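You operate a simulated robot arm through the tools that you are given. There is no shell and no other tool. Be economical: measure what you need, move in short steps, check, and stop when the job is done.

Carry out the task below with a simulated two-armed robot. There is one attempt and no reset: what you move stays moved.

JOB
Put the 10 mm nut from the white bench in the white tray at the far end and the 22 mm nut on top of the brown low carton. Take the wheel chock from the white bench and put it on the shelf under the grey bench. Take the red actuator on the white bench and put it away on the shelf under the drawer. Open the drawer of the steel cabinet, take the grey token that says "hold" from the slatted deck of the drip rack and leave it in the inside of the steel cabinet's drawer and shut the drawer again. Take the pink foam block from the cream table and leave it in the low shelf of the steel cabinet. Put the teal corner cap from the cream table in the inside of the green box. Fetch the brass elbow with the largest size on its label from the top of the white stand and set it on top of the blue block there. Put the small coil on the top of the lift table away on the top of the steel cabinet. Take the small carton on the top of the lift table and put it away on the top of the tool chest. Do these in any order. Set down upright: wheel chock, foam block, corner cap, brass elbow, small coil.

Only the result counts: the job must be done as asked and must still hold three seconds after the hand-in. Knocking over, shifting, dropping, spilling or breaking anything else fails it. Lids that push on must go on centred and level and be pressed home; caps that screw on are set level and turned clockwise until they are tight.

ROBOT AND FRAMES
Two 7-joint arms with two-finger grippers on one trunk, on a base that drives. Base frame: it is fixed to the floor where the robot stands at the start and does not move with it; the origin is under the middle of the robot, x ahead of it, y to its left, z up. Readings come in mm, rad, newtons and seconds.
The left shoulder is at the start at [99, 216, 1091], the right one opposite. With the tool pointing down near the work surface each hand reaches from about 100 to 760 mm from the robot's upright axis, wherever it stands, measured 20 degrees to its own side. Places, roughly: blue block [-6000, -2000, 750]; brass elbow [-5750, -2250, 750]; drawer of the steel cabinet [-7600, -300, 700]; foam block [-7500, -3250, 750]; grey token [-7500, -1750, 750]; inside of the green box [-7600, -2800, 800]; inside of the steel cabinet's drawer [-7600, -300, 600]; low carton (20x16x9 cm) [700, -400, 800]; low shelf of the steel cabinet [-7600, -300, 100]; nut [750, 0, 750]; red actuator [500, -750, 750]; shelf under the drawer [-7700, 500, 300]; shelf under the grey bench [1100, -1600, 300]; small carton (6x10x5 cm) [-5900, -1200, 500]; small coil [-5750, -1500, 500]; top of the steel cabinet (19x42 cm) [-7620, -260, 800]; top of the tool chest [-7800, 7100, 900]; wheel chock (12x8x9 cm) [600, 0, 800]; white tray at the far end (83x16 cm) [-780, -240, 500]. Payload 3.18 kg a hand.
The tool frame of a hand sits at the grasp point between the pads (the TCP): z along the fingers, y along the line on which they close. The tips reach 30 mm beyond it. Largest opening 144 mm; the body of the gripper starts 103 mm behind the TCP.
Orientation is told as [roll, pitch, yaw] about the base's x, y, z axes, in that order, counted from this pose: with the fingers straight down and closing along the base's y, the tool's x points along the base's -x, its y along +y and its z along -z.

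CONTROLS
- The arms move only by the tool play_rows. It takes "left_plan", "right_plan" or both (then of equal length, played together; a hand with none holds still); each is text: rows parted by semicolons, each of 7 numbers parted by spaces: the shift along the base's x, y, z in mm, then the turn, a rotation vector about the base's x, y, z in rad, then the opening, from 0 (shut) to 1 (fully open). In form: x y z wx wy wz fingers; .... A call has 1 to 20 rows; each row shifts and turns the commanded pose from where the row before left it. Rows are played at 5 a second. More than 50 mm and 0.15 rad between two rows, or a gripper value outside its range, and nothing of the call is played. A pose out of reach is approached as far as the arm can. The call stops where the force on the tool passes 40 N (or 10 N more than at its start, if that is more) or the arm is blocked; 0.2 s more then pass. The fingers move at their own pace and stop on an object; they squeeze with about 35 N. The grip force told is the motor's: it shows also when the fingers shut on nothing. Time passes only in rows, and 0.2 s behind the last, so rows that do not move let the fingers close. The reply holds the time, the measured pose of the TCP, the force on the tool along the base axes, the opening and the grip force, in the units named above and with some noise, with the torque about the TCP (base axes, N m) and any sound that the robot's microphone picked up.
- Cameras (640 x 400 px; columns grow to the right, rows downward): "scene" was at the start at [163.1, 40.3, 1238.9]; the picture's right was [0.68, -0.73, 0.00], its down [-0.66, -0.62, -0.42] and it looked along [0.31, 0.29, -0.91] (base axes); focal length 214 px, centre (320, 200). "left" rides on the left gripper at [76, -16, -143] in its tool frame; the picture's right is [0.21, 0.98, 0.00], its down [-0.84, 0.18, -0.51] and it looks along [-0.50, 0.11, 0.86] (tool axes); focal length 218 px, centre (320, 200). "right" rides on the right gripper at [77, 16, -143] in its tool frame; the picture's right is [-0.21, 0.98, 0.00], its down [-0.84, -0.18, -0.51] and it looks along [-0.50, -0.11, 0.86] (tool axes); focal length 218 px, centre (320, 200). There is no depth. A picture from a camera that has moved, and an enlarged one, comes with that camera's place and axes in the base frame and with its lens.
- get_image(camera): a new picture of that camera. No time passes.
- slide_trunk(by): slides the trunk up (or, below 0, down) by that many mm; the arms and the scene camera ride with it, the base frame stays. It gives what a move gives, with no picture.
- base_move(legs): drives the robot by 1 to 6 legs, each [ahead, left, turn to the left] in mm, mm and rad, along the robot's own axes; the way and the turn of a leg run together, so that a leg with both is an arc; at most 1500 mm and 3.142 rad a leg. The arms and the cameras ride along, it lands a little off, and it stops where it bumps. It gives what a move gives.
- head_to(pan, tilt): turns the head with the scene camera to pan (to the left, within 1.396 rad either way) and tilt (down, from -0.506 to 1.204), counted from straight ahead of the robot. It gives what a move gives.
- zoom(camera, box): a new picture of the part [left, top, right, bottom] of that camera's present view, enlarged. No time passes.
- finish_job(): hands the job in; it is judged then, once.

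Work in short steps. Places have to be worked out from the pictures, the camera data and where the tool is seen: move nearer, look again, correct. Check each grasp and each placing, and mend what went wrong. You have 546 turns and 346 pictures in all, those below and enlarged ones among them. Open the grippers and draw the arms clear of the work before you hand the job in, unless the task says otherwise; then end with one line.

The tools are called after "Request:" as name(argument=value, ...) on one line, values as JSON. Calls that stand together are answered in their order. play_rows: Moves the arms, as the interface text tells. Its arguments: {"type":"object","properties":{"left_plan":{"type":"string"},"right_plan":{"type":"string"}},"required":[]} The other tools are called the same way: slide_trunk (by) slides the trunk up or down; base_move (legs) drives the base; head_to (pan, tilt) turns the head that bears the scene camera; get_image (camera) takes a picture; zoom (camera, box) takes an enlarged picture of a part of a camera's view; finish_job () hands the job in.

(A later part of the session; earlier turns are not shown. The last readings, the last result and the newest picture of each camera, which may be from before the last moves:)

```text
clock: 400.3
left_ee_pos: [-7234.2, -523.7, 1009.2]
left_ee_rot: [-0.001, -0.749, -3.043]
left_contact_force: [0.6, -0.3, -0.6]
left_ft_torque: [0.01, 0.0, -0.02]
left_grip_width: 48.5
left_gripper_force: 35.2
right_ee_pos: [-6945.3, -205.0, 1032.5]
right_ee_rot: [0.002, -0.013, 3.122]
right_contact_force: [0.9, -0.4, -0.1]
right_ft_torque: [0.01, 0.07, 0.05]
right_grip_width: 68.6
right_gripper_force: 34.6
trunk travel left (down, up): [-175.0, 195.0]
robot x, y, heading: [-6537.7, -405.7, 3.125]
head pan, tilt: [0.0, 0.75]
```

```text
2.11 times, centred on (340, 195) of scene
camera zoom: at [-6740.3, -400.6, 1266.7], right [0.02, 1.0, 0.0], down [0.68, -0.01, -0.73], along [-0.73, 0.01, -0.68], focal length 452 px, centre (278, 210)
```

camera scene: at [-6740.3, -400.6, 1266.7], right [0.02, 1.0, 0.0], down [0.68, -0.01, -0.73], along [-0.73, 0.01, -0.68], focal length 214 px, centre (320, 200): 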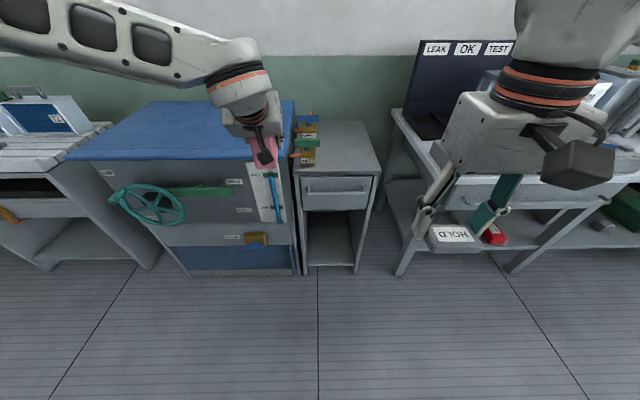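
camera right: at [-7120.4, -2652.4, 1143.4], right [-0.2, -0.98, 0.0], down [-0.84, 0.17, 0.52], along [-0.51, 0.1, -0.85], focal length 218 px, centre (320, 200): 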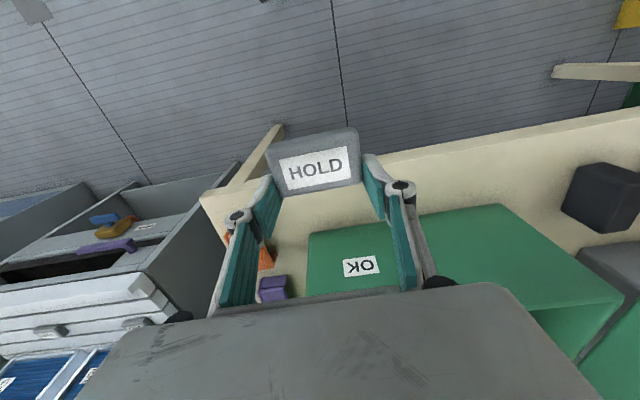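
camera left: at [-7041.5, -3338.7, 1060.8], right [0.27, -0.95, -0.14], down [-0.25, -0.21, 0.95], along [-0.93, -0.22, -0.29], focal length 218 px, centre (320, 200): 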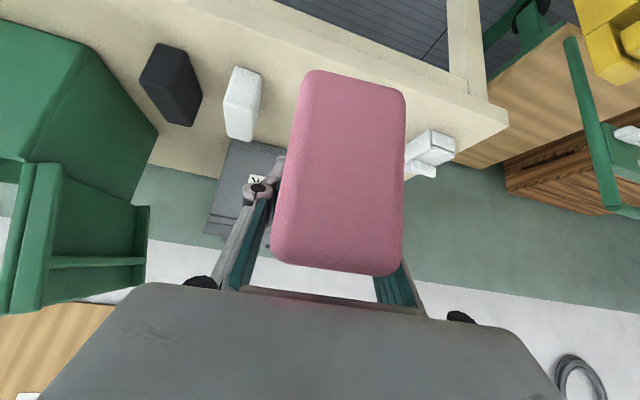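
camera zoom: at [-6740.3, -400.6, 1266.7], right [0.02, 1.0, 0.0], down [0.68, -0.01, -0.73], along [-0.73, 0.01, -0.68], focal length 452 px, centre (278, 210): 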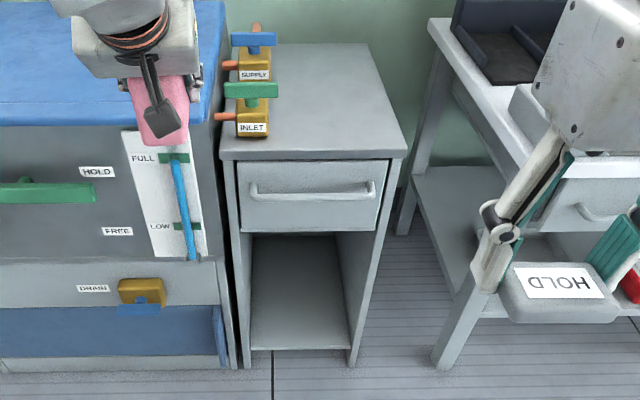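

Cabinet: drawer face z 605–782, handle bar at z≈737, cavity y −455…−195, shelf z≈115. I line up, lower the trunk and bring the foam down in front of the cavity.

Request:
base_move(legs=[[0, -200, 0.017]])

Request:
slide_trunk(by=-170)

Request:
play_rows(left_plan="10 0 -45 0 0 0 0;10 0 -45 0 0 0 0;0 0 -45 0 0 0 0;0 0 -45 0 0 0 0;0 0 -45 0 0 0 0;0 0 -45 0 0 0 0;0 0 -45 0 0 0 0;0 0 -45 0 0 0 0")

Request:
get_image(camera="left")

```text
clock: 402.7
left_ee_pos: [-7230.4, -335.1, 1009.3]
left_ee_rot: [0.001, -0.748, -3.025]
left_contact_force: [0.0, 0.3, -0.1]
left_ft_torque: [-0.02, -0.01, 0.0]
left_grip_width: 48.4
left_gripper_force: 35.2
right_ee_pos: [-6946.3, -12.4, 1030.7]
right_ee_rot: [0.002, -0.014, 3.139]
right_contact_force: [-0.1, 0.4, -0.7]
right_ft_torque: [-0.04, 0.01, 0.02]
right_grip_width: 69.0
right_gripper_force: 35.0
trunk travel left (down, up): [-175.0, 195.0]
robot x, y, heading: [-6538.2, -203.3, -3.141]
head pan, tilt: [0.0, 0.75]
```

```text
clock: 404.6
left_ee_pos: [-7230.4, -335.8, 841.3]
left_ee_rot: [-0.003, -0.752, -3.022]
left_contact_force: [0.4, -0.1, 0.4]
left_ft_torque: [0.0, 0.0, -0.04]
left_grip_width: 48.6
left_gripper_force: 34.9
right_ee_pos: [-6945.5, -12.0, 863.2]
right_ee_rot: [0.0, -0.016, 3.139]
right_contact_force: [-0.2, -0.1, -1.3]
right_ft_torque: [0.01, -0.01, -0.03]
right_grip_width: 68.7
right_gripper_force: 34.7
trunk travel left (down, up): [-5.0, 365.0]
robot x, y, heading: [-6540.4, -199.9, -3.146]
head pan, tilt: [0.0, 0.75]
```

```text
clock: 406.4
left_ee_pos: [-7221.1, -315.3, 491.9]
left_ee_rot: [0.012, -0.737, -3.024]
left_contact_force: [0.2, -0.3, 0.0]
left_ft_torque: [-0.03, -0.04, 0.0]
left_grip_width: 48.8
left_gripper_force: 35.5
left hand out of reach, approached as far as the arm can: row 7, 8
right_ee_pos: [-6947.2, -11.8, 860.5]
right_ee_rot: [0.0, -0.011, 3.14]
right_contact_force: [-1.1, 0.1, 0.0]
right_ft_torque: [0.0, -0.01, 0.03]
right_grip_width: 68.9
right_gripper_force: 34.6
trunk travel left (down, up): [-5.0, 365.0]
robot x, y, heading: [-6534.9, -201.8, -3.145]
head pan, tilt: [0.0, 0.75]
```

```text
216 pictures are left
camera left: at [-7072.9, -278.7, 545.2], right [0.27, -0.95, -0.13], down [-0.26, -0.21, 0.94], along [-0.93, -0.22, -0.3], focal length 218 px, centre (320, 200)
```

left: 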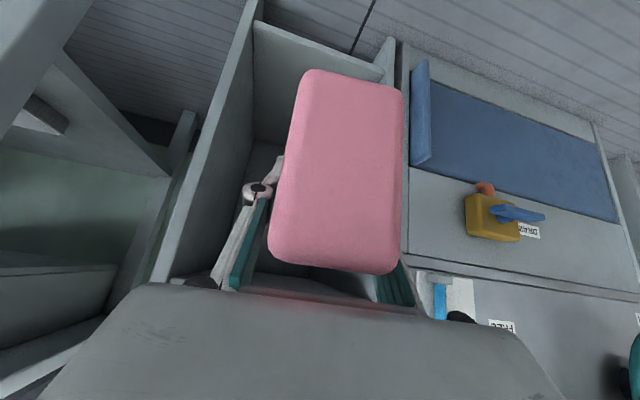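

Request:
play_rows(left_plan="-25 -2 -30 0 0.02 0 0;-25 -2 -30 0 0 0 0;-20 -2 -35 0 0 0 0;-20 -2 -35 0 0 0 0;-10 0 -40 0 0 0 0;-5 0 -40 0 0 0 0;0 0 -40 0 0 0 0")

Request:
get_image(camera="left")

```text
clock: 408.0
left_ee_pos: [-7336.5, -300.0, 253.4]
left_ee_rot: [-0.005, -0.768, -3.023]
left_contact_force: [-0.4, 0.1, 0.6]
left_ft_torque: [0.07, -0.04, -0.02]
left_grip_width: 48.6
left_gripper_force: 34.6
left hand out of reach, approached as far as the arm can: row 1, 2, 3
right_ee_pos: [-6946.0, -13.3, 861.4]
right_ee_rot: [0.0, -0.013, 3.139]
right_contact_force: [-0.2, -0.4, -1.8]
right_ft_torque: [-0.02, -0.04, 0.02]
right_grip_width: 69.0
right_gripper_force: 35.3
trunk travel left (down, up): [-5.0, 365.0]
robot x, y, heading: [-6540.6, -197.5, -3.14]
head pan, tilt: [0.0, 0.75]
```

```text
215 pictures are left
camera left: at [-7186.0, -265.4, 302.8], right [0.26, -0.95, -0.15], down [-0.23, -0.21, 0.95], along [-0.94, -0.22, -0.28], focal length 218 px, centre (320, 200)
```

left: 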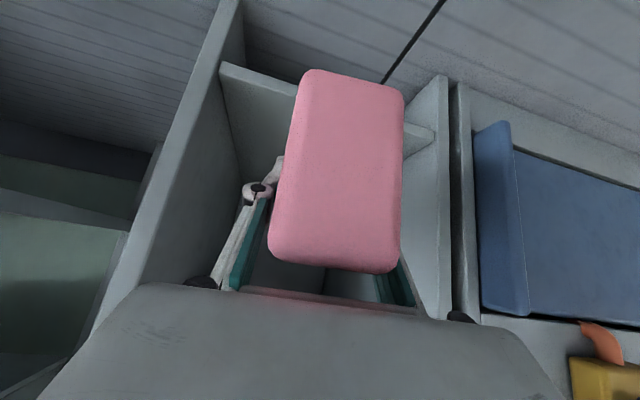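

Request:
play_rows(left_plan="0 -10 -35 0 0 0 0;0 -10 -30 0 0 0 0;0 0 -18 0 0.006 0 0")

```text
clock: 408.8
left_ee_pos: [-7330.8, -323.1, 198.3]
left_ee_rot: [-0.004, -0.772, -3.022]
left_contact_force: [-0.4, -0.1, 0.3]
left_ft_torque: [-0.03, 0.03, 0.01]
left_grip_width: 48.5
left_gripper_force: 35.2
left hand out of reach, approached as far as the arm can: row 2, 3
right_ee_pos: [-6945.9, -12.7, 861.5]
right_ee_rot: [0.0, -0.013, 3.14]
right_contact_force: [-0.4, -1.1, -0.3]
right_ft_torque: [-0.05, 0.02, 0.02]
right_grip_width: 68.9
right_gripper_force: 34.8
trunk travel left (down, up): [-5.0, 365.0]
robot x, y, heading: [-6539.4, -203.1, -3.14]
head pan, tilt: [0.0, 0.75]
```

Request:
play_rows(left_plan="25 0 -5 0 0 0 0;25 0 -10 0 0 0 0;20 0 -12 0 0 0 0;0 0 -12 0 0 0 0")

```text
clock: 409.8
left_ee_pos: [-7272.5, -317.8, 158.1]
left_ee_rot: [-0.006, -0.774, -3.02]
left_contact_force: [-0.5, 0.1, -0.5]
left_ft_torque: [0.02, 0.0, 0.0]
left_grip_width: 48.8
left_gripper_force: 34.9
left hand out of reach, approached as far as the arm can: row 1, 2, 4
right_ee_pos: [-6946.8, -12.0, 861.1]
right_ee_rot: [-0.001, -0.014, 3.138]
right_contact_force: [0.2, -1.0, 0.1]
right_ft_torque: [0.0, 0.03, 0.04]
right_grip_width: 69.0
right_gripper_force: 35.0
trunk travel left (down, up): [-5.0, 365.0]
robot x, y, heading: [-6539.6, -202.7, -3.139]
head pan, tilt: [0.0, 0.75]
```

Request:
play_rows(left_plan="20 0 0 0 0 0 0;15 0 4 0 0 0 0")

Request:
base_move(legs=[[110, 0, 0]])

Request:
get_image(camera="left")

```text
clock: 410.4
left_ee_pos: [-7264.4, -318.1, 155.2]
left_ee_rot: [-0.002, -0.772, -3.023]
left_contact_force: [0.5, 0.0, 0.2]
left_ft_torque: [-0.02, 0.05, 0.02]
left_grip_width: 48.9
left_gripper_force: 35.0
left hand out of reach, approached as far as the arm can: row 1, 2
right_ee_pos: [-6946.7, -11.7, 861.2]
right_ee_rot: [-0.002, -0.012, 3.141]
right_contact_force: [0.0, 0.2, 0.5]
right_ft_torque: [0.0, 0.04, 0.03]
right_grip_width: 68.5
right_gripper_force: 34.3
trunk travel left (down, up): [-5.0, 365.0]
robot x, y, heading: [-6536.3, -204.1, -3.14]
head pan, tilt: [0.0, 0.75]
```

```text
clock: 411.6
left_ee_pos: [-7373.3, -318.0, 155.4]
left_ee_rot: [-0.002, -0.772, -3.019]
left_contact_force: [-0.9, -0.1, -0.5]
left_ft_torque: [0.0, 0.02, 0.06]
left_grip_width: 48.5
left_gripper_force: 35.6
right_ee_pos: [-7055.5, -11.5, 861.1]
right_ee_rot: [0.0, -0.015, 3.138]
right_contact_force: [-0.1, -0.2, -0.6]
right_ft_torque: [0.02, 0.0, 0.0]
right_grip_width: 68.7
right_gripper_force: 35.2
trunk travel left (down, up): [-5.0, 365.0]
robot x, y, heading: [-6642.0, -202.0, -3.143]
head pan, tilt: [0.0, 0.75]
```

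```text
214 pictures are left
camera left: at [-7222.7, -283.0, 203.2], right [0.26, -0.95, -0.15], down [-0.23, -0.21, 0.95], along [-0.94, -0.22, -0.27], focal length 218 px, centre (320, 200)
```

left: 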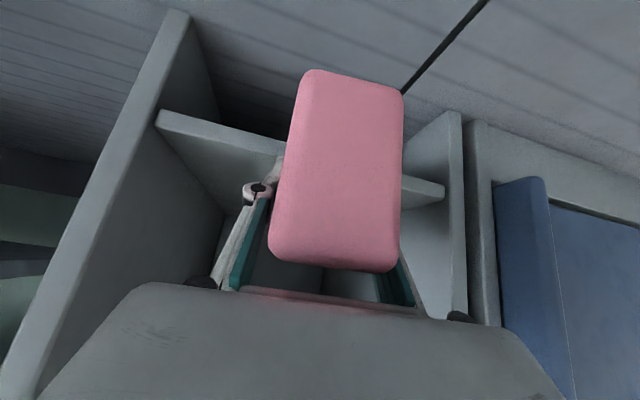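

Request:
base_move(legs=[[-50, 0, 0]])

Request:
play_rows(left_plan="0 0 12 0 0 0 0;0 0 11 0 0 0 0")

Request:
get_image(camera="left")

```text
clock: 412.5
left_ee_pos: [-7323.6, -319.1, 154.9]
left_ee_rot: [-0.003, -0.772, -3.021]
left_contact_force: [-0.6, -0.4, -0.7]
left_ft_torque: [-0.01, -0.01, 0.01]
left_grip_width: 48.5
left_gripper_force: 35.0
right_ee_pos: [-7004.3, -12.6, 860.5]
right_ee_rot: [0.0, -0.014, 3.137]
right_contact_force: [0.5, 0.1, -0.5]
right_ft_torque: [0.0, 0.0, 0.01]
right_grip_width: 68.7
right_gripper_force: 35.0
trunk travel left (down, up): [-5.0, 365.0]
robot x, y, heading: [-6595.0, -199.4, -3.139]
head pan, tilt: [0.0, 0.75]
```

```text
clock: 413.1
left_ee_pos: [-7332.2, -313.5, 163.2]
left_ee_rot: [-0.001, -0.771, -3.022]
left_contact_force: [0.3, 0.0, -0.5]
left_ft_torque: [0.02, 0.05, -0.01]
left_grip_width: 48.9
left_gripper_force: 34.9
left hand out of reach, approached as far as the arm can: row 1, 2
right_ee_pos: [-7004.3, -12.0, 861.3]
right_ee_rot: [0.0, -0.015, 3.141]
right_contact_force: [0.4, 0.3, -1.2]
right_ft_torque: [-0.03, 0.02, 0.03]
right_grip_width: 68.8
right_gripper_force: 34.8
trunk travel left (down, up): [-5.0, 365.0]
robot x, y, heading: [-6595.2, -203.9, -3.138]
head pan, tilt: [0.0, 0.75]
```

```text
213 pictures are left
camera left: at [-7181.9, -277.5, 211.8], right [0.26, -0.95, -0.15], down [-0.23, -0.21, 0.95], along [-0.94, -0.22, -0.27], focal length 218 px, centre (320, 200)
```

left: 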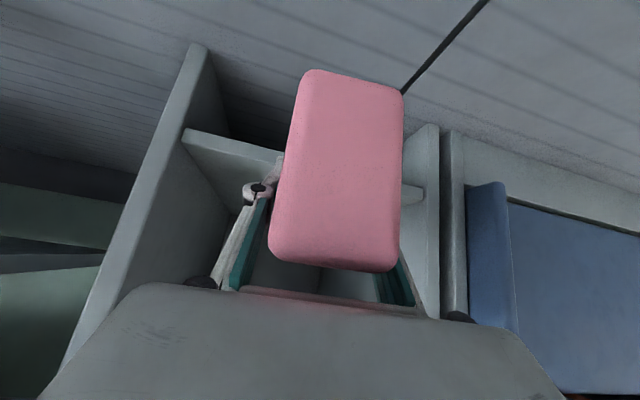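

Request:
play_rows(left_plan="-12 0 10 0 0 0 0;-12 0 10 0 0 0 0")

Request:
base_move(legs=[[-40, 0, 0]])

Request:
zoom(camera="left", box=[150, 60, 470, 260])

```text
clock: 413.7
left_ee_pos: [-7357.7, -312.4, 180.2]
left_ee_rot: [0.0, -0.771, -3.021]
left_contact_force: [-0.5, 0.6, -0.7]
left_ft_torque: [0.0, 0.06, -0.04]
left_grip_width: 48.9
left_gripper_force: 35.0
left hand out of reach, approached as far as the arm can: row 2
right_ee_pos: [-7004.7, -12.3, 861.0]
right_ee_rot: [-0.001, -0.015, 3.139]
right_contact_force: [1.0, -0.4, -0.6]
right_ft_torque: [0.0, 0.03, -0.04]
right_grip_width: 68.9
right_gripper_force: 35.4
trunk travel left (down, up): [-5.0, 365.0]
robot x, y, heading: [-6594.3, -200.6, -3.144]
head pan, tilt: [0.0, 0.75]
```

```text
clock: 414.6
left_ee_pos: [-7316.7, -312.5, 181.0]
left_ee_rot: [-0.002, -0.771, -3.021]
left_contact_force: [-0.3, 0.6, 0.1]
left_ft_torque: [0.01, -0.01, -0.01]
left_grip_width: 48.8
left_gripper_force: 34.8
right_ee_pos: [-6962.2, -11.4, 860.1]
right_ee_rot: [-0.001, -0.012, 3.141]
right_contact_force: [0.7, -0.5, -0.9]
right_ft_torque: [-0.02, 0.0, -0.01]
right_grip_width: 68.9
right_gripper_force: 35.2
trunk travel left (down, up): [-5.0, 365.0]
robot x, y, heading: [-6553.1, -202.3, -3.139]
head pan, tilt: [0.0, 0.75]
```

```text
2.00 times, centred on (310, 160) of left
camera zoom: at [-7166.5, -276.8, 229.2], right [0.26, -0.95, -0.15], down [-0.23, -0.21, 0.95], along [-0.94, -0.22, -0.27], focal length 436 px, centre (340, 280)
```

zoom: 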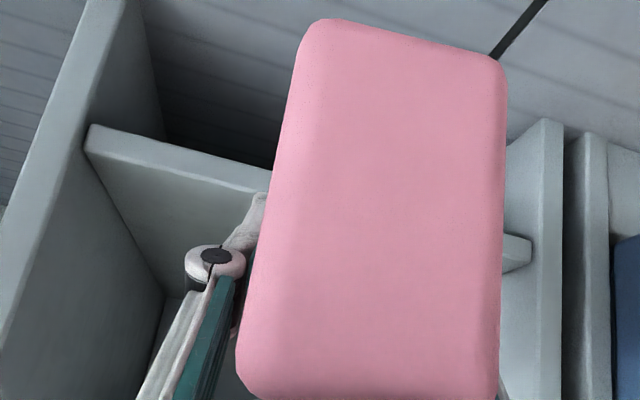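

Request:
base_move(legs=[[178, 0, 0]])

Request:
get_image(camera="left")

```text
clock: 416.1
left_ee_pos: [-7500.0, -308.3, 179.9]
left_ee_rot: [-0.001, -0.771, -3.026]
left_contact_force: [0.5, -0.2, -0.2]
left_ft_torque: [0.02, 0.05, -0.01]
left_grip_width: 48.7
left_gripper_force: 35.2
right_ee_pos: [-7145.3, -10.0, 860.8]
right_ee_rot: [0.0, -0.015, 3.135]
right_contact_force: [0.2, -0.4, 0.1]
right_ft_torque: [-0.01, 0.01, 0.01]
right_grip_width: 68.8
right_gripper_force: 34.6
trunk travel left (down, up): [-5.0, 365.0]
robot x, y, heading: [-6738.7, -200.5, 3.134]
head pan, tilt: [0.0, 0.75]
```

```text
211 pictures are left
camera left: at [-7349.6, -273.1, 228.5], right [0.26, -0.95, -0.15], down [-0.23, -0.21, 0.95], along [-0.94, -0.21, -0.27], focal length 218 px, centre (320, 200)
```

left: 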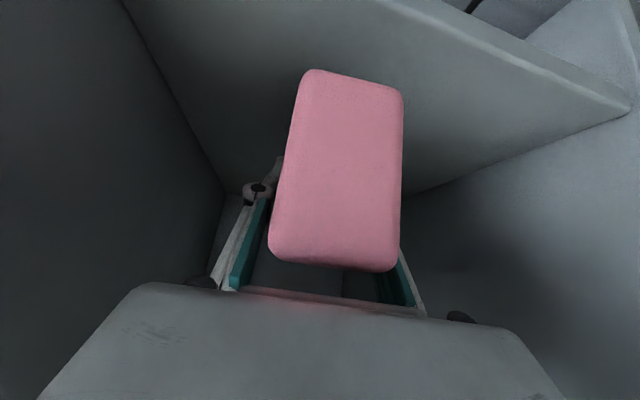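

Request:
play_rows(left_plan="5 0 -6 0 0 0 0;5 0 -6 0 0 0 0;4 0 -4 0 0 0 0;3 0 -4 0 0 0 0;3 0 -4 0 0 0 0;3 0 -4 0 0 0 0")

```text
clock: 417.5
left_ee_pos: [-7472.0, -311.6, 158.0]
left_ee_rot: [-0.001, -0.768, -3.027]
left_contact_force: [-0.1, 0.5, -0.7]
left_ft_torque: [-0.03, -0.02, 0.02]
left_grip_width: 48.4
left_gripper_force: 35.2
left hand out of reach, approached as far as the arm can: row 2, 5
right_ee_pos: [-7146.1, -10.3, 861.1]
right_ee_rot: [0.001, -0.013, 3.135]
right_contact_force: [-0.2, 0.7, -1.7]
right_ft_torque: [-0.01, 0.02, 0.02]
right_grip_width: 68.9
right_gripper_force: 35.2
trunk travel left (down, up): [-5.0, 365.0]
robot x, y, heading: [-6736.8, -202.1, 3.142]
head pan, tilt: [0.0, 0.75]
```

Request:
play_rows(left_plan="3 0 -3 0 0 0 0;3 0 -3 0 0 0 0;2 0 -3 0 0 0 0")

Request:
get_image(camera="left")

```text
clock: 418.3
left_ee_pos: [-7465.4, -313.8, 155.8]
left_ee_rot: [-0.003, -0.77, -3.026]
left_contact_force: [0.4, 0.0, -0.2]
left_ft_torque: [-0.01, 0.01, 0.01]
left_grip_width: 48.6
left_gripper_force: 34.8
left hand out of reach, approached as far as the arm can: row 2, 3
right_ee_pos: [-7144.9, -11.0, 862.1]
right_ee_rot: [0.0, -0.015, 3.133]
right_contact_force: [0.1, -0.7, -0.9]
right_ft_torque: [0.01, 0.0, 0.0]
right_grip_width: 69.0
right_gripper_force: 35.2
trunk travel left (down, up): [-5.0, 365.0]
robot x, y, heading: [-6740.3, -203.5, 3.139]
head pan, tilt: [0.0, 0.75]
```

```text
210 pictures are left
camera left: at [-7315.0, -278.1, 204.0], right [0.26, -0.95, -0.15], down [-0.23, -0.21, 0.95], along [-0.94, -0.21, -0.27], focal length 218 px, centre (320, 200)
```

left: 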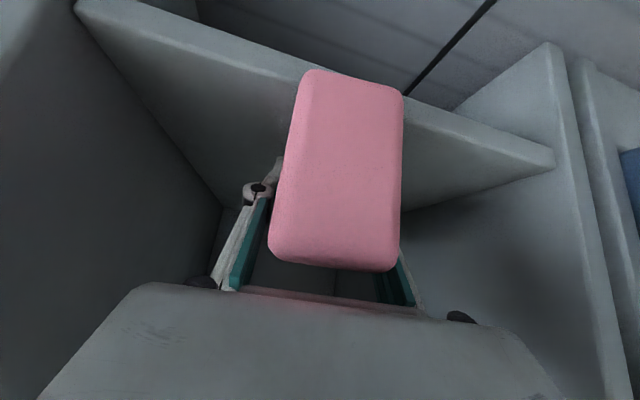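

Request:
play_rows(left_plan="8 0 0 0 0 0 0;8 0 0 0 0 0 0;8 0 0 0 0 0 0;8 0 0 0 0 0 0")

Request:
base_move(legs=[[65, 0, 0]])

Request:
play_rows(left_plan="0 0 -3 0 0 0 0;0 0 -3 0 0 0 0;0 0 -3 0 0 0 0")

```text
clock: 419.3
left_ee_pos: [-7456.5, -312.3, 151.2]
left_ee_rot: [0.008, -0.769, -3.026]
left_contact_force: [-7.6, -2.0, 9.7]
left_ft_torque: [0.03, -0.21, -0.06]
left_grip_width: 48.7
left_gripper_force: 35.4
left hand out of reach, approached as far as the arm can: row 2, 3, 4
right_ee_pos: [-7144.8, -9.2, 862.1]
right_ee_rot: [-0.001, -0.016, 3.135]
right_contact_force: [0.8, 0.4, 0.1]
right_ft_torque: [-0.02, 0.01, 0.03]
right_grip_width: 68.8
right_gripper_force: 35.1
trunk travel left (down, up): [-5.0, 365.0]
robot x, y, heading: [-6739.5, -203.9, 3.135]
head pan, tilt: [0.0, 0.75]
```

```text
clock: 420.1
left_ee_pos: [-7459.6, -313.0, 149.1]
left_ee_rot: [0.006, -0.761, -3.024]
left_contact_force: [4.5, -1.0, 12.0]
left_ft_torque: [0.12, 0.08, -0.06]
left_grip_width: 48.6
left_gripper_force: 34.6
right_ee_pos: [-7153.4, -10.4, 860.6]
right_ee_rot: [-0.001, -0.014, 3.135]
right_contact_force: [-0.3, -0.4, -1.0]
right_ft_torque: [0.01, 0.01, 0.03]
right_grip_width: 68.8
right_gripper_force: 34.6
trunk travel left (down, up): [-5.0, 365.0]
robot x, y, heading: [-6748.1, -200.5, 3.139]
head pan, tilt: [0.0, 0.75]
stopped in leg 1: the force on the tool passed its limit at 47 N (the readings are from after the stop); the commanded pose is now the measured one
```

```text
clock: 420.9
left_ee_pos: [-7459.9, -312.3, 148.6]
left_ee_rot: [0.004, -0.759, -3.022]
left_contact_force: [0.6, 1.1, 12.3]
left_ft_torque: [0.04, 0.42, -0.06]
left_grip_width: 48.5
left_gripper_force: 34.9
left hand out of reach, approached as far as the arm can: row 1, 3
right_ee_pos: [-7153.5, -8.3, 862.3]
right_ee_rot: [0.001, -0.016, 3.134]
right_contact_force: [0.3, 0.5, -0.9]
right_ft_torque: [0.01, 0.0, 0.01]
right_grip_width: 68.7
right_gripper_force: 34.6
trunk travel left (down, up): [-5.0, 365.0]
robot x, y, heading: [-6747.4, -201.1, 3.135]
head pan, tilt: [0.0, 0.75]
```

Request:
play_rows(left_plan="-8 0 7 0 0 0 0;-6 0 5 0 0 0 0")

Request:
base_move(legs=[[40, 0, 0]])

Request:
get_image(camera="left")

```text
clock: 421.5
left_ee_pos: [-7474.5, -314.7, 154.2]
left_ee_rot: [0.008, -0.76, -3.025]
left_contact_force: [0.3, -0.1, 0.0]
left_ft_torque: [-0.01, 0.01, 0.01]
left_grip_width: 48.6
left_gripper_force: 34.8
right_ee_pos: [-7154.8, -9.0, 861.9]
right_ee_rot: [0.002, -0.016, 3.135]
right_contact_force: [-0.4, 0.4, -0.4]
right_ft_torque: [-0.01, 0.0, 0.0]
right_grip_width: 68.7
right_gripper_force: 35.2
trunk travel left (down, up): [-5.0, 365.0]
robot x, y, heading: [-6744.9, -202.2, 3.14]
head pan, tilt: [0.0, 0.75]
```

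```text
clock: 422.4
left_ee_pos: [-7513.7, -312.8, 155.4]
left_ee_rot: [0.007, -0.759, -3.023]
left_contact_force: [-0.4, -0.5, -0.6]
left_ft_torque: [0.0, 0.06, -0.01]
left_grip_width: 48.5
left_gripper_force: 34.7
right_ee_pos: [-7193.0, -10.6, 861.8]
right_ee_rot: [0.0, -0.013, 3.136]
right_contact_force: [0.0, 0.3, -1.4]
right_ft_torque: [0.01, 0.02, 0.02]
right_grip_width: 68.8
right_gripper_force: 34.9
trunk travel left (down, up): [-5.0, 365.0]
robot x, y, heading: [-6785.9, -200.4, 3.142]
head pan, tilt: [0.0, 0.75]
```

```text
209 pictures are left
camera left: at [-7364.1, -276.9, 206.3], right [0.27, -0.95, -0.14], down [-0.24, -0.21, 0.95], along [-0.93, -0.22, -0.28], focal length 218 px, centre (320, 200)
```

left: 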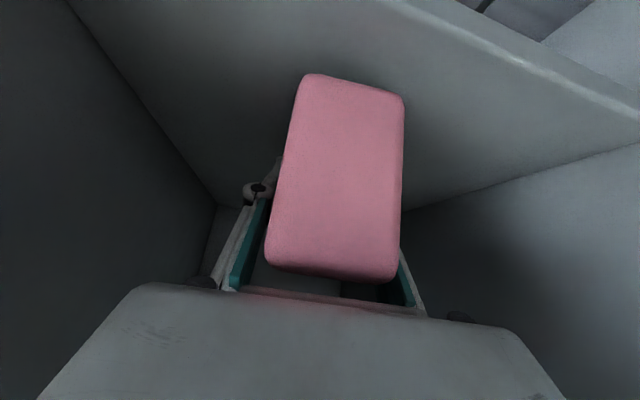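

Request:
play_rows(left_plan="5 0 -4 0 0 0 0;4 0 -3 0 0 0 0;3 0 -3 0 0 0 0")

```text
clock: 423.1
left_ee_pos: [-7502.6, -312.7, 147.0]
left_ee_rot: [0.006, -0.759, -3.023]
left_contact_force: [0.2, 0.2, 1.1]
left_ft_torque: [0.02, 0.03, 0.01]
left_grip_width: 48.4
left_gripper_force: 35.1
right_ee_pos: [-7194.3, -10.3, 861.3]
right_ee_rot: [-0.001, -0.013, 3.136]
right_contact_force: [0.0, 0.8, -1.0]
right_ft_torque: [0.02, 0.01, 0.01]
right_grip_width: 68.9
right_gripper_force: 34.9
trunk travel left (down, up): [-5.0, 365.0]
robot x, y, heading: [-6787.7, -200.0, 3.137]
head pan, tilt: [0.0, 0.75]
```

Request:
play_rows(left_plan="2 0 -2 0 0 0 0;2 0 -2 0 0 0 0;0 0 0 0 0 0 0.15;0 0 0 0 0 0 0.5;0 0 0 0 0 0 0.7;0 0 0 0 0 0 0.7")

Request:
get_image(camera="left")

```text
clock: 424.6
left_ee_pos: [-7499.3, -313.7, 146.3]
left_ee_rot: [0.007, -0.758, -3.023]
left_contact_force: [-1.0, -0.8, 0.3]
left_ft_torque: [0.01, 0.03, 0.02]
left_grip_width: 100.6
left_gripper_force: 0.0
left hand out of reach, approached as far as the arm can: row 2
right_ee_pos: [-7193.9, -8.5, 861.3]
right_ee_rot: [0.001, -0.012, 3.135]
right_contact_force: [-0.4, -0.4, -1.4]
right_ft_torque: [-0.01, -0.01, 0.0]
right_grip_width: 68.9
right_gripper_force: 34.9
trunk travel left (down, up): [-5.0, 365.0]
robot x, y, heading: [-6787.7, -203.2, 3.137]
head pan, tilt: [0.0, 0.75]
```

```text
208 pictures are left
camera left: at [-7348.5, -277.6, 196.9], right [0.27, -0.95, -0.14], down [-0.24, -0.21, 0.95], along [-0.93, -0.22, -0.28], focal length 218 px, centre (320, 200)
```

left: 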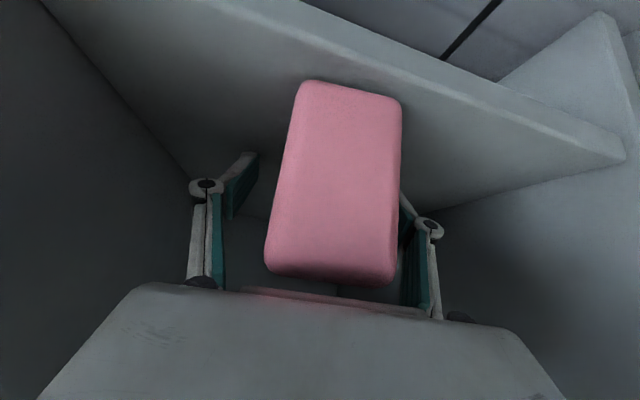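

Foam stands freely on the low shelf. I back straight out with the base (negative leg).

Request:
base_move(legs=[[-280, 0, 0]])

Request:
get_image(camera="left")

```text
clock: 426.5
left_ee_pos: [-7222.7, -316.1, 146.8]
left_ee_rot: [0.008, -0.761, -3.024]
left_contact_force: [-0.2, -0.4, 0.4]
left_ft_torque: [0.03, -0.05, 0.0]
left_grip_width: 100.6
left_gripper_force: 0.1
right_ee_pos: [-6918.4, -11.7, 860.1]
right_ee_rot: [0.0, -0.014, 3.136]
right_contact_force: [0.3, -0.2, -0.1]
right_ft_torque: [0.05, -0.01, 0.0]
right_grip_width: 68.8
right_gripper_force: 35.5
trunk travel left (down, up): [-5.0, 365.0]
robot x, y, heading: [-6506.2, -205.0, 3.136]
head pan, tilt: [0.0, 0.75]
```

```text
207 pictures are left
camera left: at [-7073.0, -279.0, 197.4], right [0.27, -0.95, -0.14], down [-0.24, -0.21, 0.95], along [-0.93, -0.22, -0.28], focal length 218 px, centre (320, 200)
```

left: 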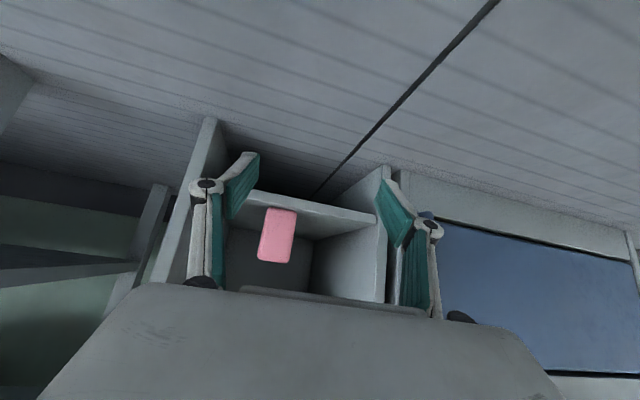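

Request:
slide_trunk(by=170)

Request:
play_rows(left_plan="20 0 30 0 -0.1 0 1;20 0 40 0 -0.1 0 1;20 0 40 0 -0.1 0 1;20 0 40 0 -0.1 0 1;20 0 40 0 -0.1 0 1;20 0 40 0 -0.1 0 1;20 0 40 0 -0.1 0 1;20 0 40 0 0 0 1;10 0 40 0 0 0 1;10 0 40 0 0 0 1")

Request:
zoom(camera="scene", box=[200, 120, 400, 280])

```text
clock: 427.8
left_ee_pos: [-7420.5, -313.5, 558.2]
left_ee_rot: [-0.095, -1.168, -2.955]
left_contact_force: [6.6, -3.6, -6.5]
left_ft_torque: [-0.32, 0.21, -0.44]
left_grip_width: 98.8
left_gripper_force: 0.1
right_ee_pos: [-6913.6, -10.5, 997.4]
right_ee_rot: [0.001, -0.049, 3.136]
right_contact_force: [-0.6, -0.2, -1.0]
right_ft_torque: [0.02, -0.02, 0.0]
right_grip_width: 68.9
right_gripper_force: 34.8
trunk travel left (down, up): [-130.0, 240.0]
robot x, y, heading: [-6508.2, -205.4, 3.139]
head pan, tilt: [0.0, 0.75]
stopped: the force on the tool passed its limit at 208 N (the readings are from after the stop); the commanded pose is now the measured one
```

```text
clock: 428.2
left_ee_pos: [-7421.4, -310.8, 555.3]
left_ee_rot: [-0.043, -1.074, -2.995]
left_contact_force: [2.8, -4.0, -16.0]
left_ft_torque: [-1.21, 0.26, -0.3]
left_grip_width: 137.8
left_gripper_force: 0.1
left hand out of reach, approached as far as the arm can: row 1, 2
right_ee_pos: [-6912.9, -12.5, 996.6]
right_ee_rot: [-0.001, -0.049, 3.137]
right_contact_force: [1.1, 0.4, -1.4]
right_ft_torque: [-0.01, 0.03, 0.04]
right_grip_width: 68.6
right_gripper_force: 35.7
trunk travel left (down, up): [-130.0, 240.0]
robot x, y, heading: [-6514.8, -200.4, 3.138]
head pan, tilt: [0.0, 0.75]
stopped in row 2 (left hand): the force on the tool passed its limit at 47 N (the readings are from after the stop); the commanded pose is now the measured one
```

```text
2.50 times, centred on (300, 200) of scene
camera zoom: at [-6758.3, -203.6, 1214.8], right [0.0, 1.0, 0.0], down [0.68, 0.0, -0.73], along [-0.73, 0.0, -0.68], focal length 536 px, centre (370, 200)
```

zoom: 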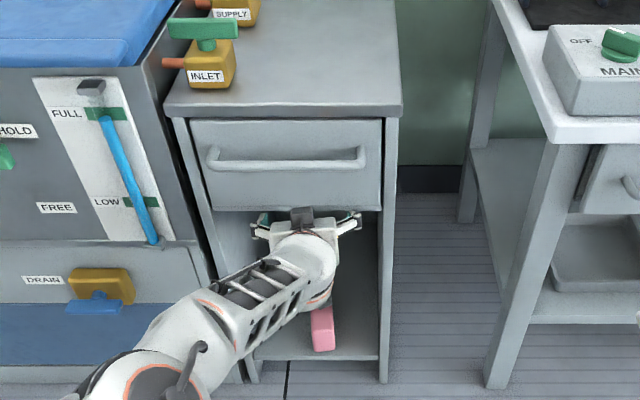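

I lifted inside the cavity by mistake; the foam still stands. I ease the trunk down a little, back well out, then raise.

Request:
slide_trunk(by=-25)

Request:
base_move(legs=[[-150, 0, 0]])

Request:
get_image(camera="scene")

```text
clock: 428.9
left_ee_pos: [-7396.5, -309.3, 473.3]
left_ee_rot: [-0.026, -1.003, -3.007]
left_contact_force: [1.0, -1.0, 0.3]
left_ft_torque: [0.04, -0.11, -0.03]
left_grip_width: 144.0
left_gripper_force: 0.1
right_ee_pos: [-6910.9, -10.9, 973.9]
right_ee_rot: [0.003, -0.052, 3.135]
right_contact_force: [0.2, -0.9, -0.5]
right_ft_torque: [0.0, 0.08, 0.0]
right_grip_width: 69.0
right_gripper_force: 35.0
trunk travel left (down, up): [-105.0, 265.0]
robot x, y, heading: [-6511.1, -204.2, 3.143]
head pan, tilt: [0.0, 0.75]
```

```text
clock: 430.3
left_ee_pos: [-7250.1, -310.8, 466.7]
left_ee_rot: [-0.024, -0.996, -3.008]
left_contact_force: [-0.2, -0.3, -0.5]
left_ft_torque: [0.0, -0.04, -0.01]
left_grip_width: 144.0
left_gripper_force: 0.1
right_ee_pos: [-6770.0, -12.9, 971.1]
right_ee_rot: [0.002, -0.047, 3.139]
right_contact_force: [0.3, 0.1, 0.1]
right_ft_torque: [0.04, 0.01, 0.05]
right_grip_width: 68.7
right_gripper_force: 35.4
trunk travel left (down, up): [-105.0, 265.0]
robot x, y, heading: [-6363.1, -199.3, 3.139]
head pan, tilt: [0.0, 0.75]
```

```text
205 pictures are left
camera scene: at [-6640.4, -204.0, 1184.1], right [0.0, 1.0, 0.0], down [0.68, 0.0, -0.73], along [-0.73, 0.0, -0.68], focal length 214 px, centre (320, 200)
```

scene: 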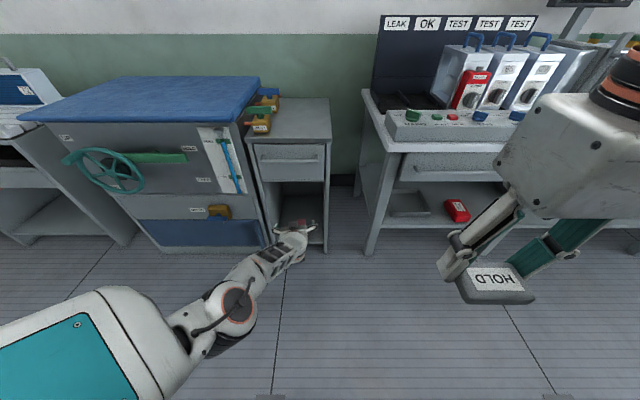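

Request:
play_rows(left_plan="25 0 25 0 -0.1 0 1;25 0 25 0 -0.1 0 1;25 0 35 0 -0.1 0 1;25 0 35 0 -0.1 0 1;25 0 35 0 -0.1 0 1;25 0 35 0 -0.1 0 1;25 0 35 0 -0.1 0 1;10 0 45 0 -0.1 0 1;10 0 45 0 -0.1 0 1;10 0 45 0 -0.09 0 1;0 0 45 0 0 0 1")

Request:
slide_trunk(by=105)

Request:
zoom(camera="scene", box=[230, 90, 390, 290])

```text
clock: 432.7
left_ee_pos: [-7044.3, -311.1, 873.5]
left_ee_rot: [0.088, -0.01, -3.071]
left_contact_force: [-0.6, 0.1, 0.0]
left_ft_torque: [0.01, 0.01, 0.01]
left_grip_width: 144.0
left_gripper_force: 0.1
left hand out of reach, approached as far as the arm can: row 1
right_ee_pos: [-6768.6, -12.6, 972.1]
right_ee_rot: [0.003, -0.05, 3.14]
right_contact_force: [0.4, 0.6, 0.2]
right_ft_torque: [0.0, 0.02, -0.03]
right_grip_width: 68.9
right_gripper_force: 35.2
trunk travel left (down, up): [-105.0, 265.0]
robot x, y, heading: [-6365.5, -202.5, 3.141]
head pan, tilt: [0.0, 0.75]
```

```text
clock: 434.1
left_ee_pos: [-7047.1, -310.9, 973.9]
left_ee_rot: [0.089, -0.008, -3.068]
left_contact_force: [-0.8, 0.0, -0.5]
left_ft_torque: [0.0, -0.05, -0.02]
left_grip_width: 143.8
left_gripper_force: 0.0
right_ee_pos: [-6769.6, -12.0, 1074.8]
right_ee_rot: [0.0, -0.046, 3.137]
right_contact_force: [-0.4, 0.7, -0.7]
right_ft_torque: [0.0, -0.01, 0.0]
right_grip_width: 68.8
right_gripper_force: 35.2
trunk travel left (down, up): [-210.0, 160.0]
robot x, y, heading: [-6368.0, -199.4, 3.142]
head pan, tilt: [0.0, 0.75]
```

```text
2.00 times, centred on (310, 190) of scene
camera zoom: at [-6536.7, -204.0, 1303.9], right [0.0, 1.0, 0.0], down [0.68, 0.0, -0.73], along [-0.73, 0.0, -0.68], focal length 429 px, centre (340, 220)
```

zoom: 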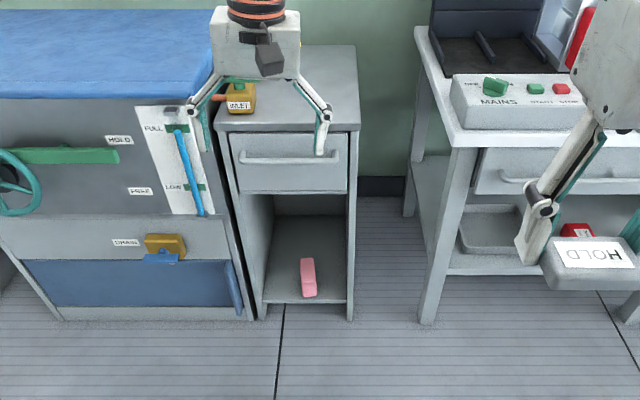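

Request:
base_move(legs=[[230, 0, 0]])

Request:
play_rows(left_plan="0 0 -40 -0.088 0 0 1;0 0 -40 0 0 0 1;0 0 -20 0 0 0 1")

Request:
get_image(camera="left")

```text
clock: 435.8
left_ee_pos: [-7280.5, -311.0, 978.6]
left_ee_rot: [0.086, -0.01, -3.069]
left_contact_force: [-0.7, -0.5, -0.7]
left_ft_torque: [0.01, -0.03, 0.01]
left_grip_width: 144.1
left_gripper_force: 0.0
right_ee_pos: [-7003.2, -12.1, 1074.7]
right_ee_rot: [0.003, -0.047, 3.139]
right_contact_force: [0.5, 0.7, -0.5]
right_ft_torque: [-0.02, -0.03, 0.0]
right_grip_width: 68.7
right_gripper_force: 34.8
trunk travel left (down, up): [-210.0, 160.0]
robot x, y, heading: [-6595.4, -200.4, 3.141]
head pan, tilt: [0.0, 0.75]
```

```text
clock: 436.6
left_ee_pos: [-7280.3, -310.7, 874.8]
left_ee_rot: [0.179, -0.017, -3.072]
left_contact_force: [-0.4, -0.2, -0.1]
left_ft_torque: [0.01, -0.03, 0.0]
left_grip_width: 143.9
left_gripper_force: 0.1
right_ee_pos: [-7003.5, -11.9, 1076.5]
right_ee_rot: [0.001, -0.047, 3.138]
right_contact_force: [-0.6, 0.3, -0.4]
right_ft_torque: [0.01, -0.02, -0.03]
right_grip_width: 68.8
right_gripper_force: 34.7
trunk travel left (down, up): [-210.0, 160.0]
robot x, y, heading: [-6600.8, -201.8, 3.142]
head pan, tilt: [0.0, 0.75]
```

```text
203 pictures are left
camera left: at [-7206.1, -263.5, 1010.8], right [0.28, -0.95, 0.17], down [-0.83, -0.15, 0.54], along [-0.49, -0.29, -0.82], focal length 218 px, centre (320, 200)
```

left: 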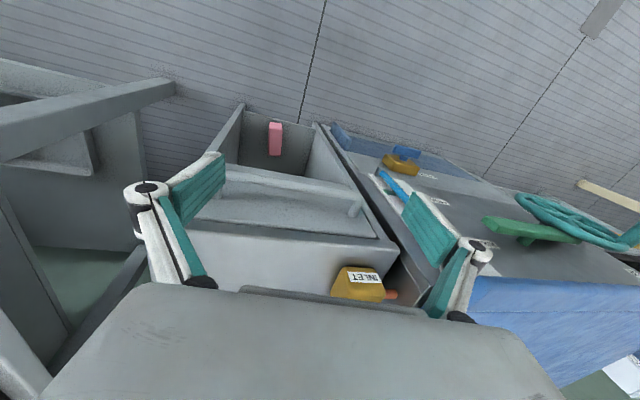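

Request:
play_rows(left_plan="0 0 0 0.09 0 -0.035 1;0 0 0 0.09 0 -0.035 1")

Request:
zoom(camera="left", box=[190, 100, 430, 290])

```text
clock: 437.2
left_ee_pos: [-7280.9, -309.4, 876.4]
left_ee_rot: [-0.006, -0.011, -3.137]
left_contact_force: [0.7, -0.5, -0.2]
left_ft_torque: [0.03, 0.02, 0.05]
left_grip_width: 144.2
left_gripper_force: 0.1
right_ee_pos: [-7003.5, -12.4, 1076.3]
right_ee_rot: [0.002, -0.048, 3.138]
right_contact_force: [-0.1, 0.3, 0.6]
right_ft_torque: [0.01, 0.0, -0.01]
right_grip_width: 68.6
right_gripper_force: 35.1
trunk travel left (down, up): [-210.0, 160.0]
robot x, y, heading: [-6599.9, -202.5, 3.139]
head pan, tilt: [0.0, 0.75]
```

```text
2.11 times, centred on (310, 195) of left
camera zoom: at [-7203.0, -293.8, 1018.1], right [0.21, -0.98, -0.01], down [-0.84, -0.19, 0.52], along [-0.5, -0.1, -0.86], focal length 460 px, centre (341, 210)
```

zoom: 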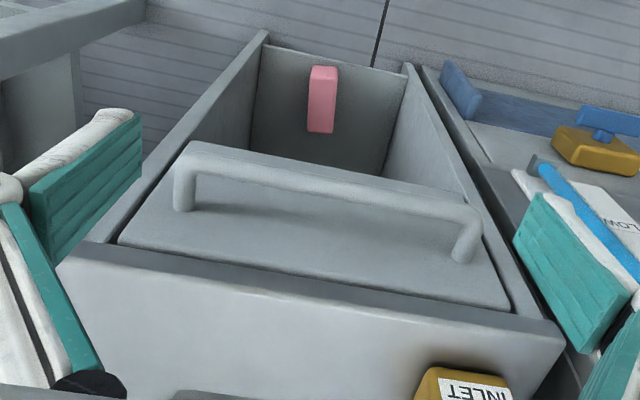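

Bar stands ~30 mm clear of the drawer face at (−7344, −315, 737). I turn the left hand 90° so one finger goes behind the bar.

Request:
play_rows(left_plan="0 0 0 0 0 0.143 1;0 0 0 0 0 0.143 1;0 0 0 0 0 0.143 1;0 0 0 0 0 0.143 1;0 0 0 0 0 0.143 1;0 0 0 0 0 0.143 1;0 0 0 0 0 0.143 1;0 0 0 0 0 0.143 0.4;0 0 0 0 0 0.143 0.4;0 0 0 0 0 0.143 0.4;0 0 0 0 0 0.14 0.4")

Request:
get_image(camera="left")

```text
clock: 439.6
left_ee_pos: [-7279.3, -311.1, 876.3]
left_ee_rot: [-0.004, -0.01, -1.566]
left_contact_force: [-0.8, 0.1, -0.2]
left_ft_torque: [-0.01, 0.02, 0.03]
left_grip_width: 57.2
left_gripper_force: 0.1
right_ee_pos: [-7004.0, -11.7, 1076.7]
right_ee_rot: [0.002, -0.048, 3.136]
right_contact_force: [0.2, 0.3, 0.3]
right_ft_torque: [0.01, 0.01, 0.0]
right_grip_width: 68.7
right_gripper_force: 35.0
trunk travel left (down, up): [-210.0, 160.0]
robot x, y, heading: [-6600.4, -203.6, 3.141]
head pan, tilt: [0.0, 0.75]
```

```text
201 pictures are left
camera left: at [-7295.5, -232.5, 1018.8], right [0.98, 0.21, -0.01], down [0.19, -0.84, 0.52], along [0.1, -0.5, -0.86], focal length 218 px, centre (320, 200)
```

left: 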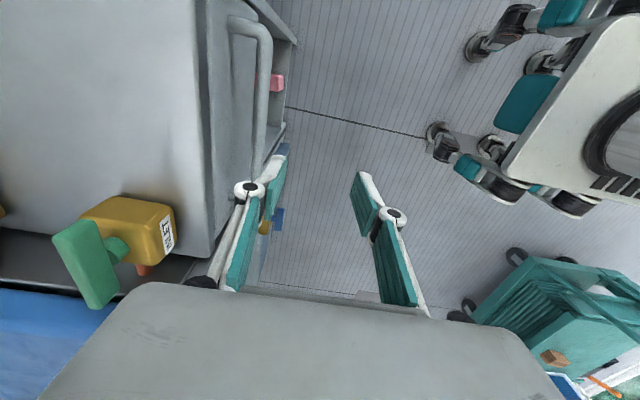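

Request:
play_rows(left_plan="-31 -2 0 0 0 0 0.42;-31 -2 0 0 0 0 0.42;0 0 -40 0 0 0 0.42;0 0 -20 0 0 0 0.42")

Request:
get_image(camera="left")

```text
clock: 440.6
left_ee_pos: [-7339.7, -314.2, 818.4]
left_ee_rot: [-0.005, -0.01, -1.57]
left_contact_force: [-0.4, 0.3, 0.6]
left_ft_torque: [-0.02, -0.02, 0.0]
left_grip_width: 60.5
left_gripper_force: 0.0
right_ee_pos: [-7002.8, -12.4, 1077.3]
right_ee_rot: [0.002, -0.047, 3.138]
right_contact_force: [0.3, 0.8, -0.3]
right_ft_torque: [0.01, 0.0, -0.01]
right_grip_width: 68.7
right_gripper_force: 35.4
trunk travel left (down, up): [-210.0, 160.0]
robot x, y, heading: [-6597.9, -201.8, 3.141]
head pan, tilt: [0.0, 0.75]
```

```text
200 pictures are left
camera left: at [-7356.3, -235.6, 960.3], right [0.98, 0.21, -0.01], down [0.18, -0.84, 0.52], along [0.1, -0.51, -0.86], focal length 218 px, centre (320, 200)
```

left: 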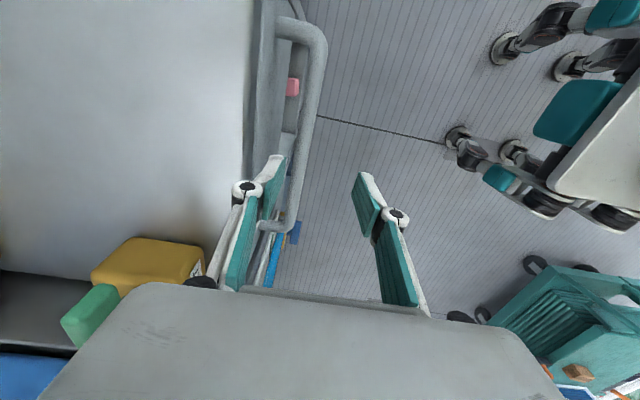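

Request:
play_rows(left_plan="-12 0 0 0 0 0 0.42;0 0 -20 0 0 0 0.42;0 0 -20 0 0 0 0.42;0 0 -20 0 0 0 0.42;0 0 -18 0 0 0 0.42")

Request:
get_image(camera="left")

```text
clock: 441.8
left_ee_pos: [-7348.4, -313.9, 743.7]
left_ee_rot: [-0.003, -0.01, -1.569]
left_contact_force: [-0.8, -0.5, -0.1]
left_ft_torque: [-0.03, -0.01, -0.02]
left_grip_width: 60.4
left_gripper_force: 0.0
left hand out of reach, approached as far as the arm can: row 4, 5
right_ee_pos: [-7003.9, -12.1, 1076.4]
right_ee_rot: [0.002, -0.046, 3.137]
right_contact_force: [0.5, 0.3, -0.2]
right_ft_torque: [-0.02, -0.01, 0.02]
right_grip_width: 68.9
right_gripper_force: 34.8
trunk travel left (down, up): [-210.0, 160.0]
robot x, y, heading: [-6597.7, -200.2, 3.142]
head pan, tilt: [0.0, 0.75]
```

```text
199 pictures are left
camera left: at [-7364.0, -234.8, 884.4], right [0.98, 0.21, -0.01], down [0.18, -0.84, 0.52], along [0.1, -0.51, -0.86], focal length 218 px, centre (320, 200)
```

left: 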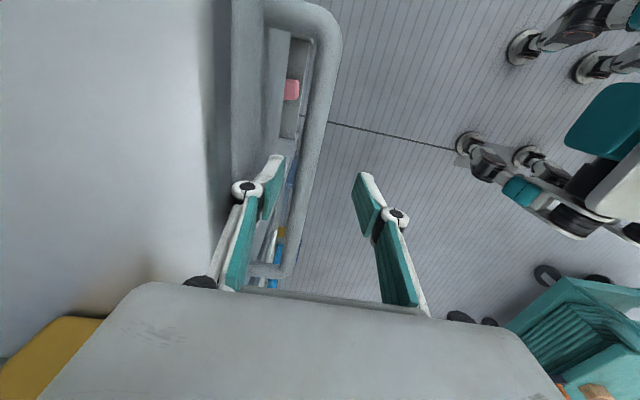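

Request:
play_rows(left_plan="0 0 0 0 0 0 0.2;0 0 0 0 0 0 0;0 0 0 0 0 0 0;0 0 0 0 0 0 0")

Request:
get_image(camera="left")

```text
clock: 442.8
left_ee_pos: [-7347.3, -313.5, 744.6]
left_ee_rot: [-0.004, -0.011, -1.568]
left_contact_force: [0.7, -1.3, -2.2]
left_ft_torque: [-0.25, -0.04, -0.18]
left_grip_width: 15.3
left_gripper_force: 45.2
right_ee_pos: [-7003.3, -11.9, 1075.6]
right_ee_rot: [0.0, -0.046, 3.137]
right_contact_force: [-0.3, 0.3, -0.1]
right_ft_torque: [-0.02, 0.02, -0.02]
right_grip_width: 68.6
right_gripper_force: 35.1
trunk travel left (down, up): [-210.0, 160.0]
robot x, y, heading: [-6601.0, -203.9, 3.143]
head pan, tilt: [0.0, 0.75]
```

```text
198 pictures are left
camera left: at [-7363.8, -235.0, 885.1], right [0.98, 0.21, -0.01], down [0.18, -0.84, 0.52], along [0.1, -0.51, -0.86], focal length 218 px, centre (320, 200)
```

left: 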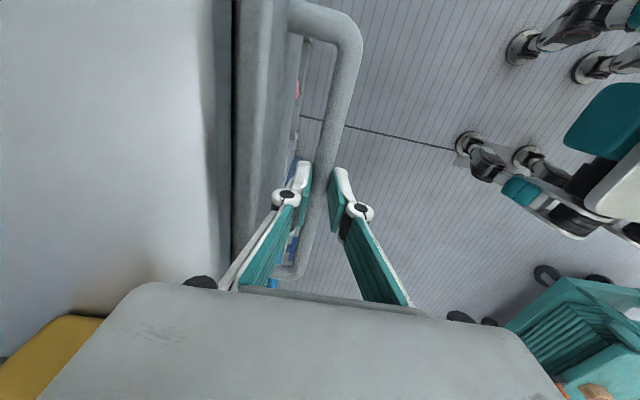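

Bar gripped. I pull the drawer by driving back slowly.

Request:
base_move(legs=[[-210, 0, 0]])

Request:
get_image(camera="scene")

```text
clock: 444.4
left_ee_pos: [-7141.2, -313.9, 743.1]
left_ee_rot: [-0.003, -0.01, -1.569]
left_contact_force: [-0.9, -5.5, -5.7]
left_ft_torque: [-0.27, 0.12, -0.08]
left_grip_width: 15.5
left_gripper_force: 45.1
right_ee_pos: [-6795.7, -12.6, 1076.1]
right_ee_rot: [0.001, -0.047, 3.136]
right_contact_force: [-0.4, 1.0, -0.4]
right_ft_torque: [0.0, 0.06, 0.0]
right_grip_width: 68.9
right_gripper_force: 35.4
trunk travel left (down, up): [-210.0, 160.0]
robot x, y, heading: [-6392.4, -204.3, 3.142]
head pan, tilt: [0.0, 0.75]
```

```text
197 pictures are left
camera scene: at [-6563.4, -204.5, 1304.3], right [0.0, 1.0, 0.0], down [0.68, 0.0, -0.73], along [-0.73, 0.0, -0.68], focal length 214 px, centre (320, 200)
```

scene: 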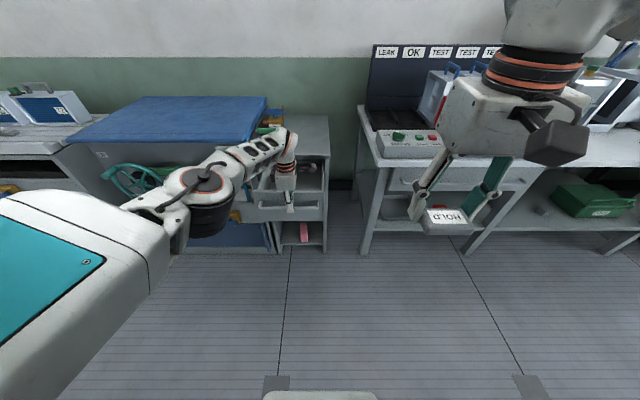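

Request:
zoom(camera="scene", box=[220, 100, 360, 260])

```text
2.50 times, centred on (290, 180) of scene
camera zoom: at [-6563.4, -204.5, 1304.3], right [0.0, 1.0, 0.0], down [0.68, 0.0, -0.73], along [-0.73, 0.0, -0.68], focal length 536 px, centre (395, 250)
```

zoom: 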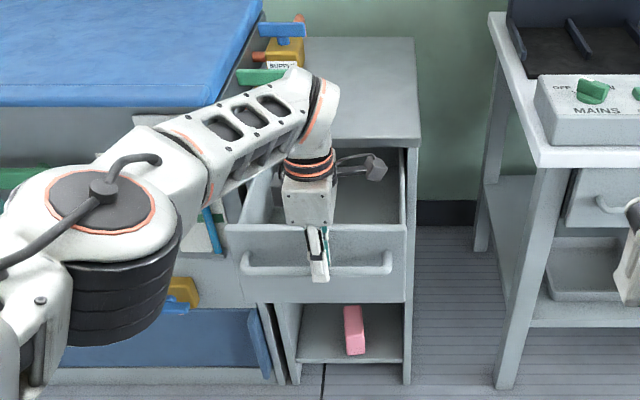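

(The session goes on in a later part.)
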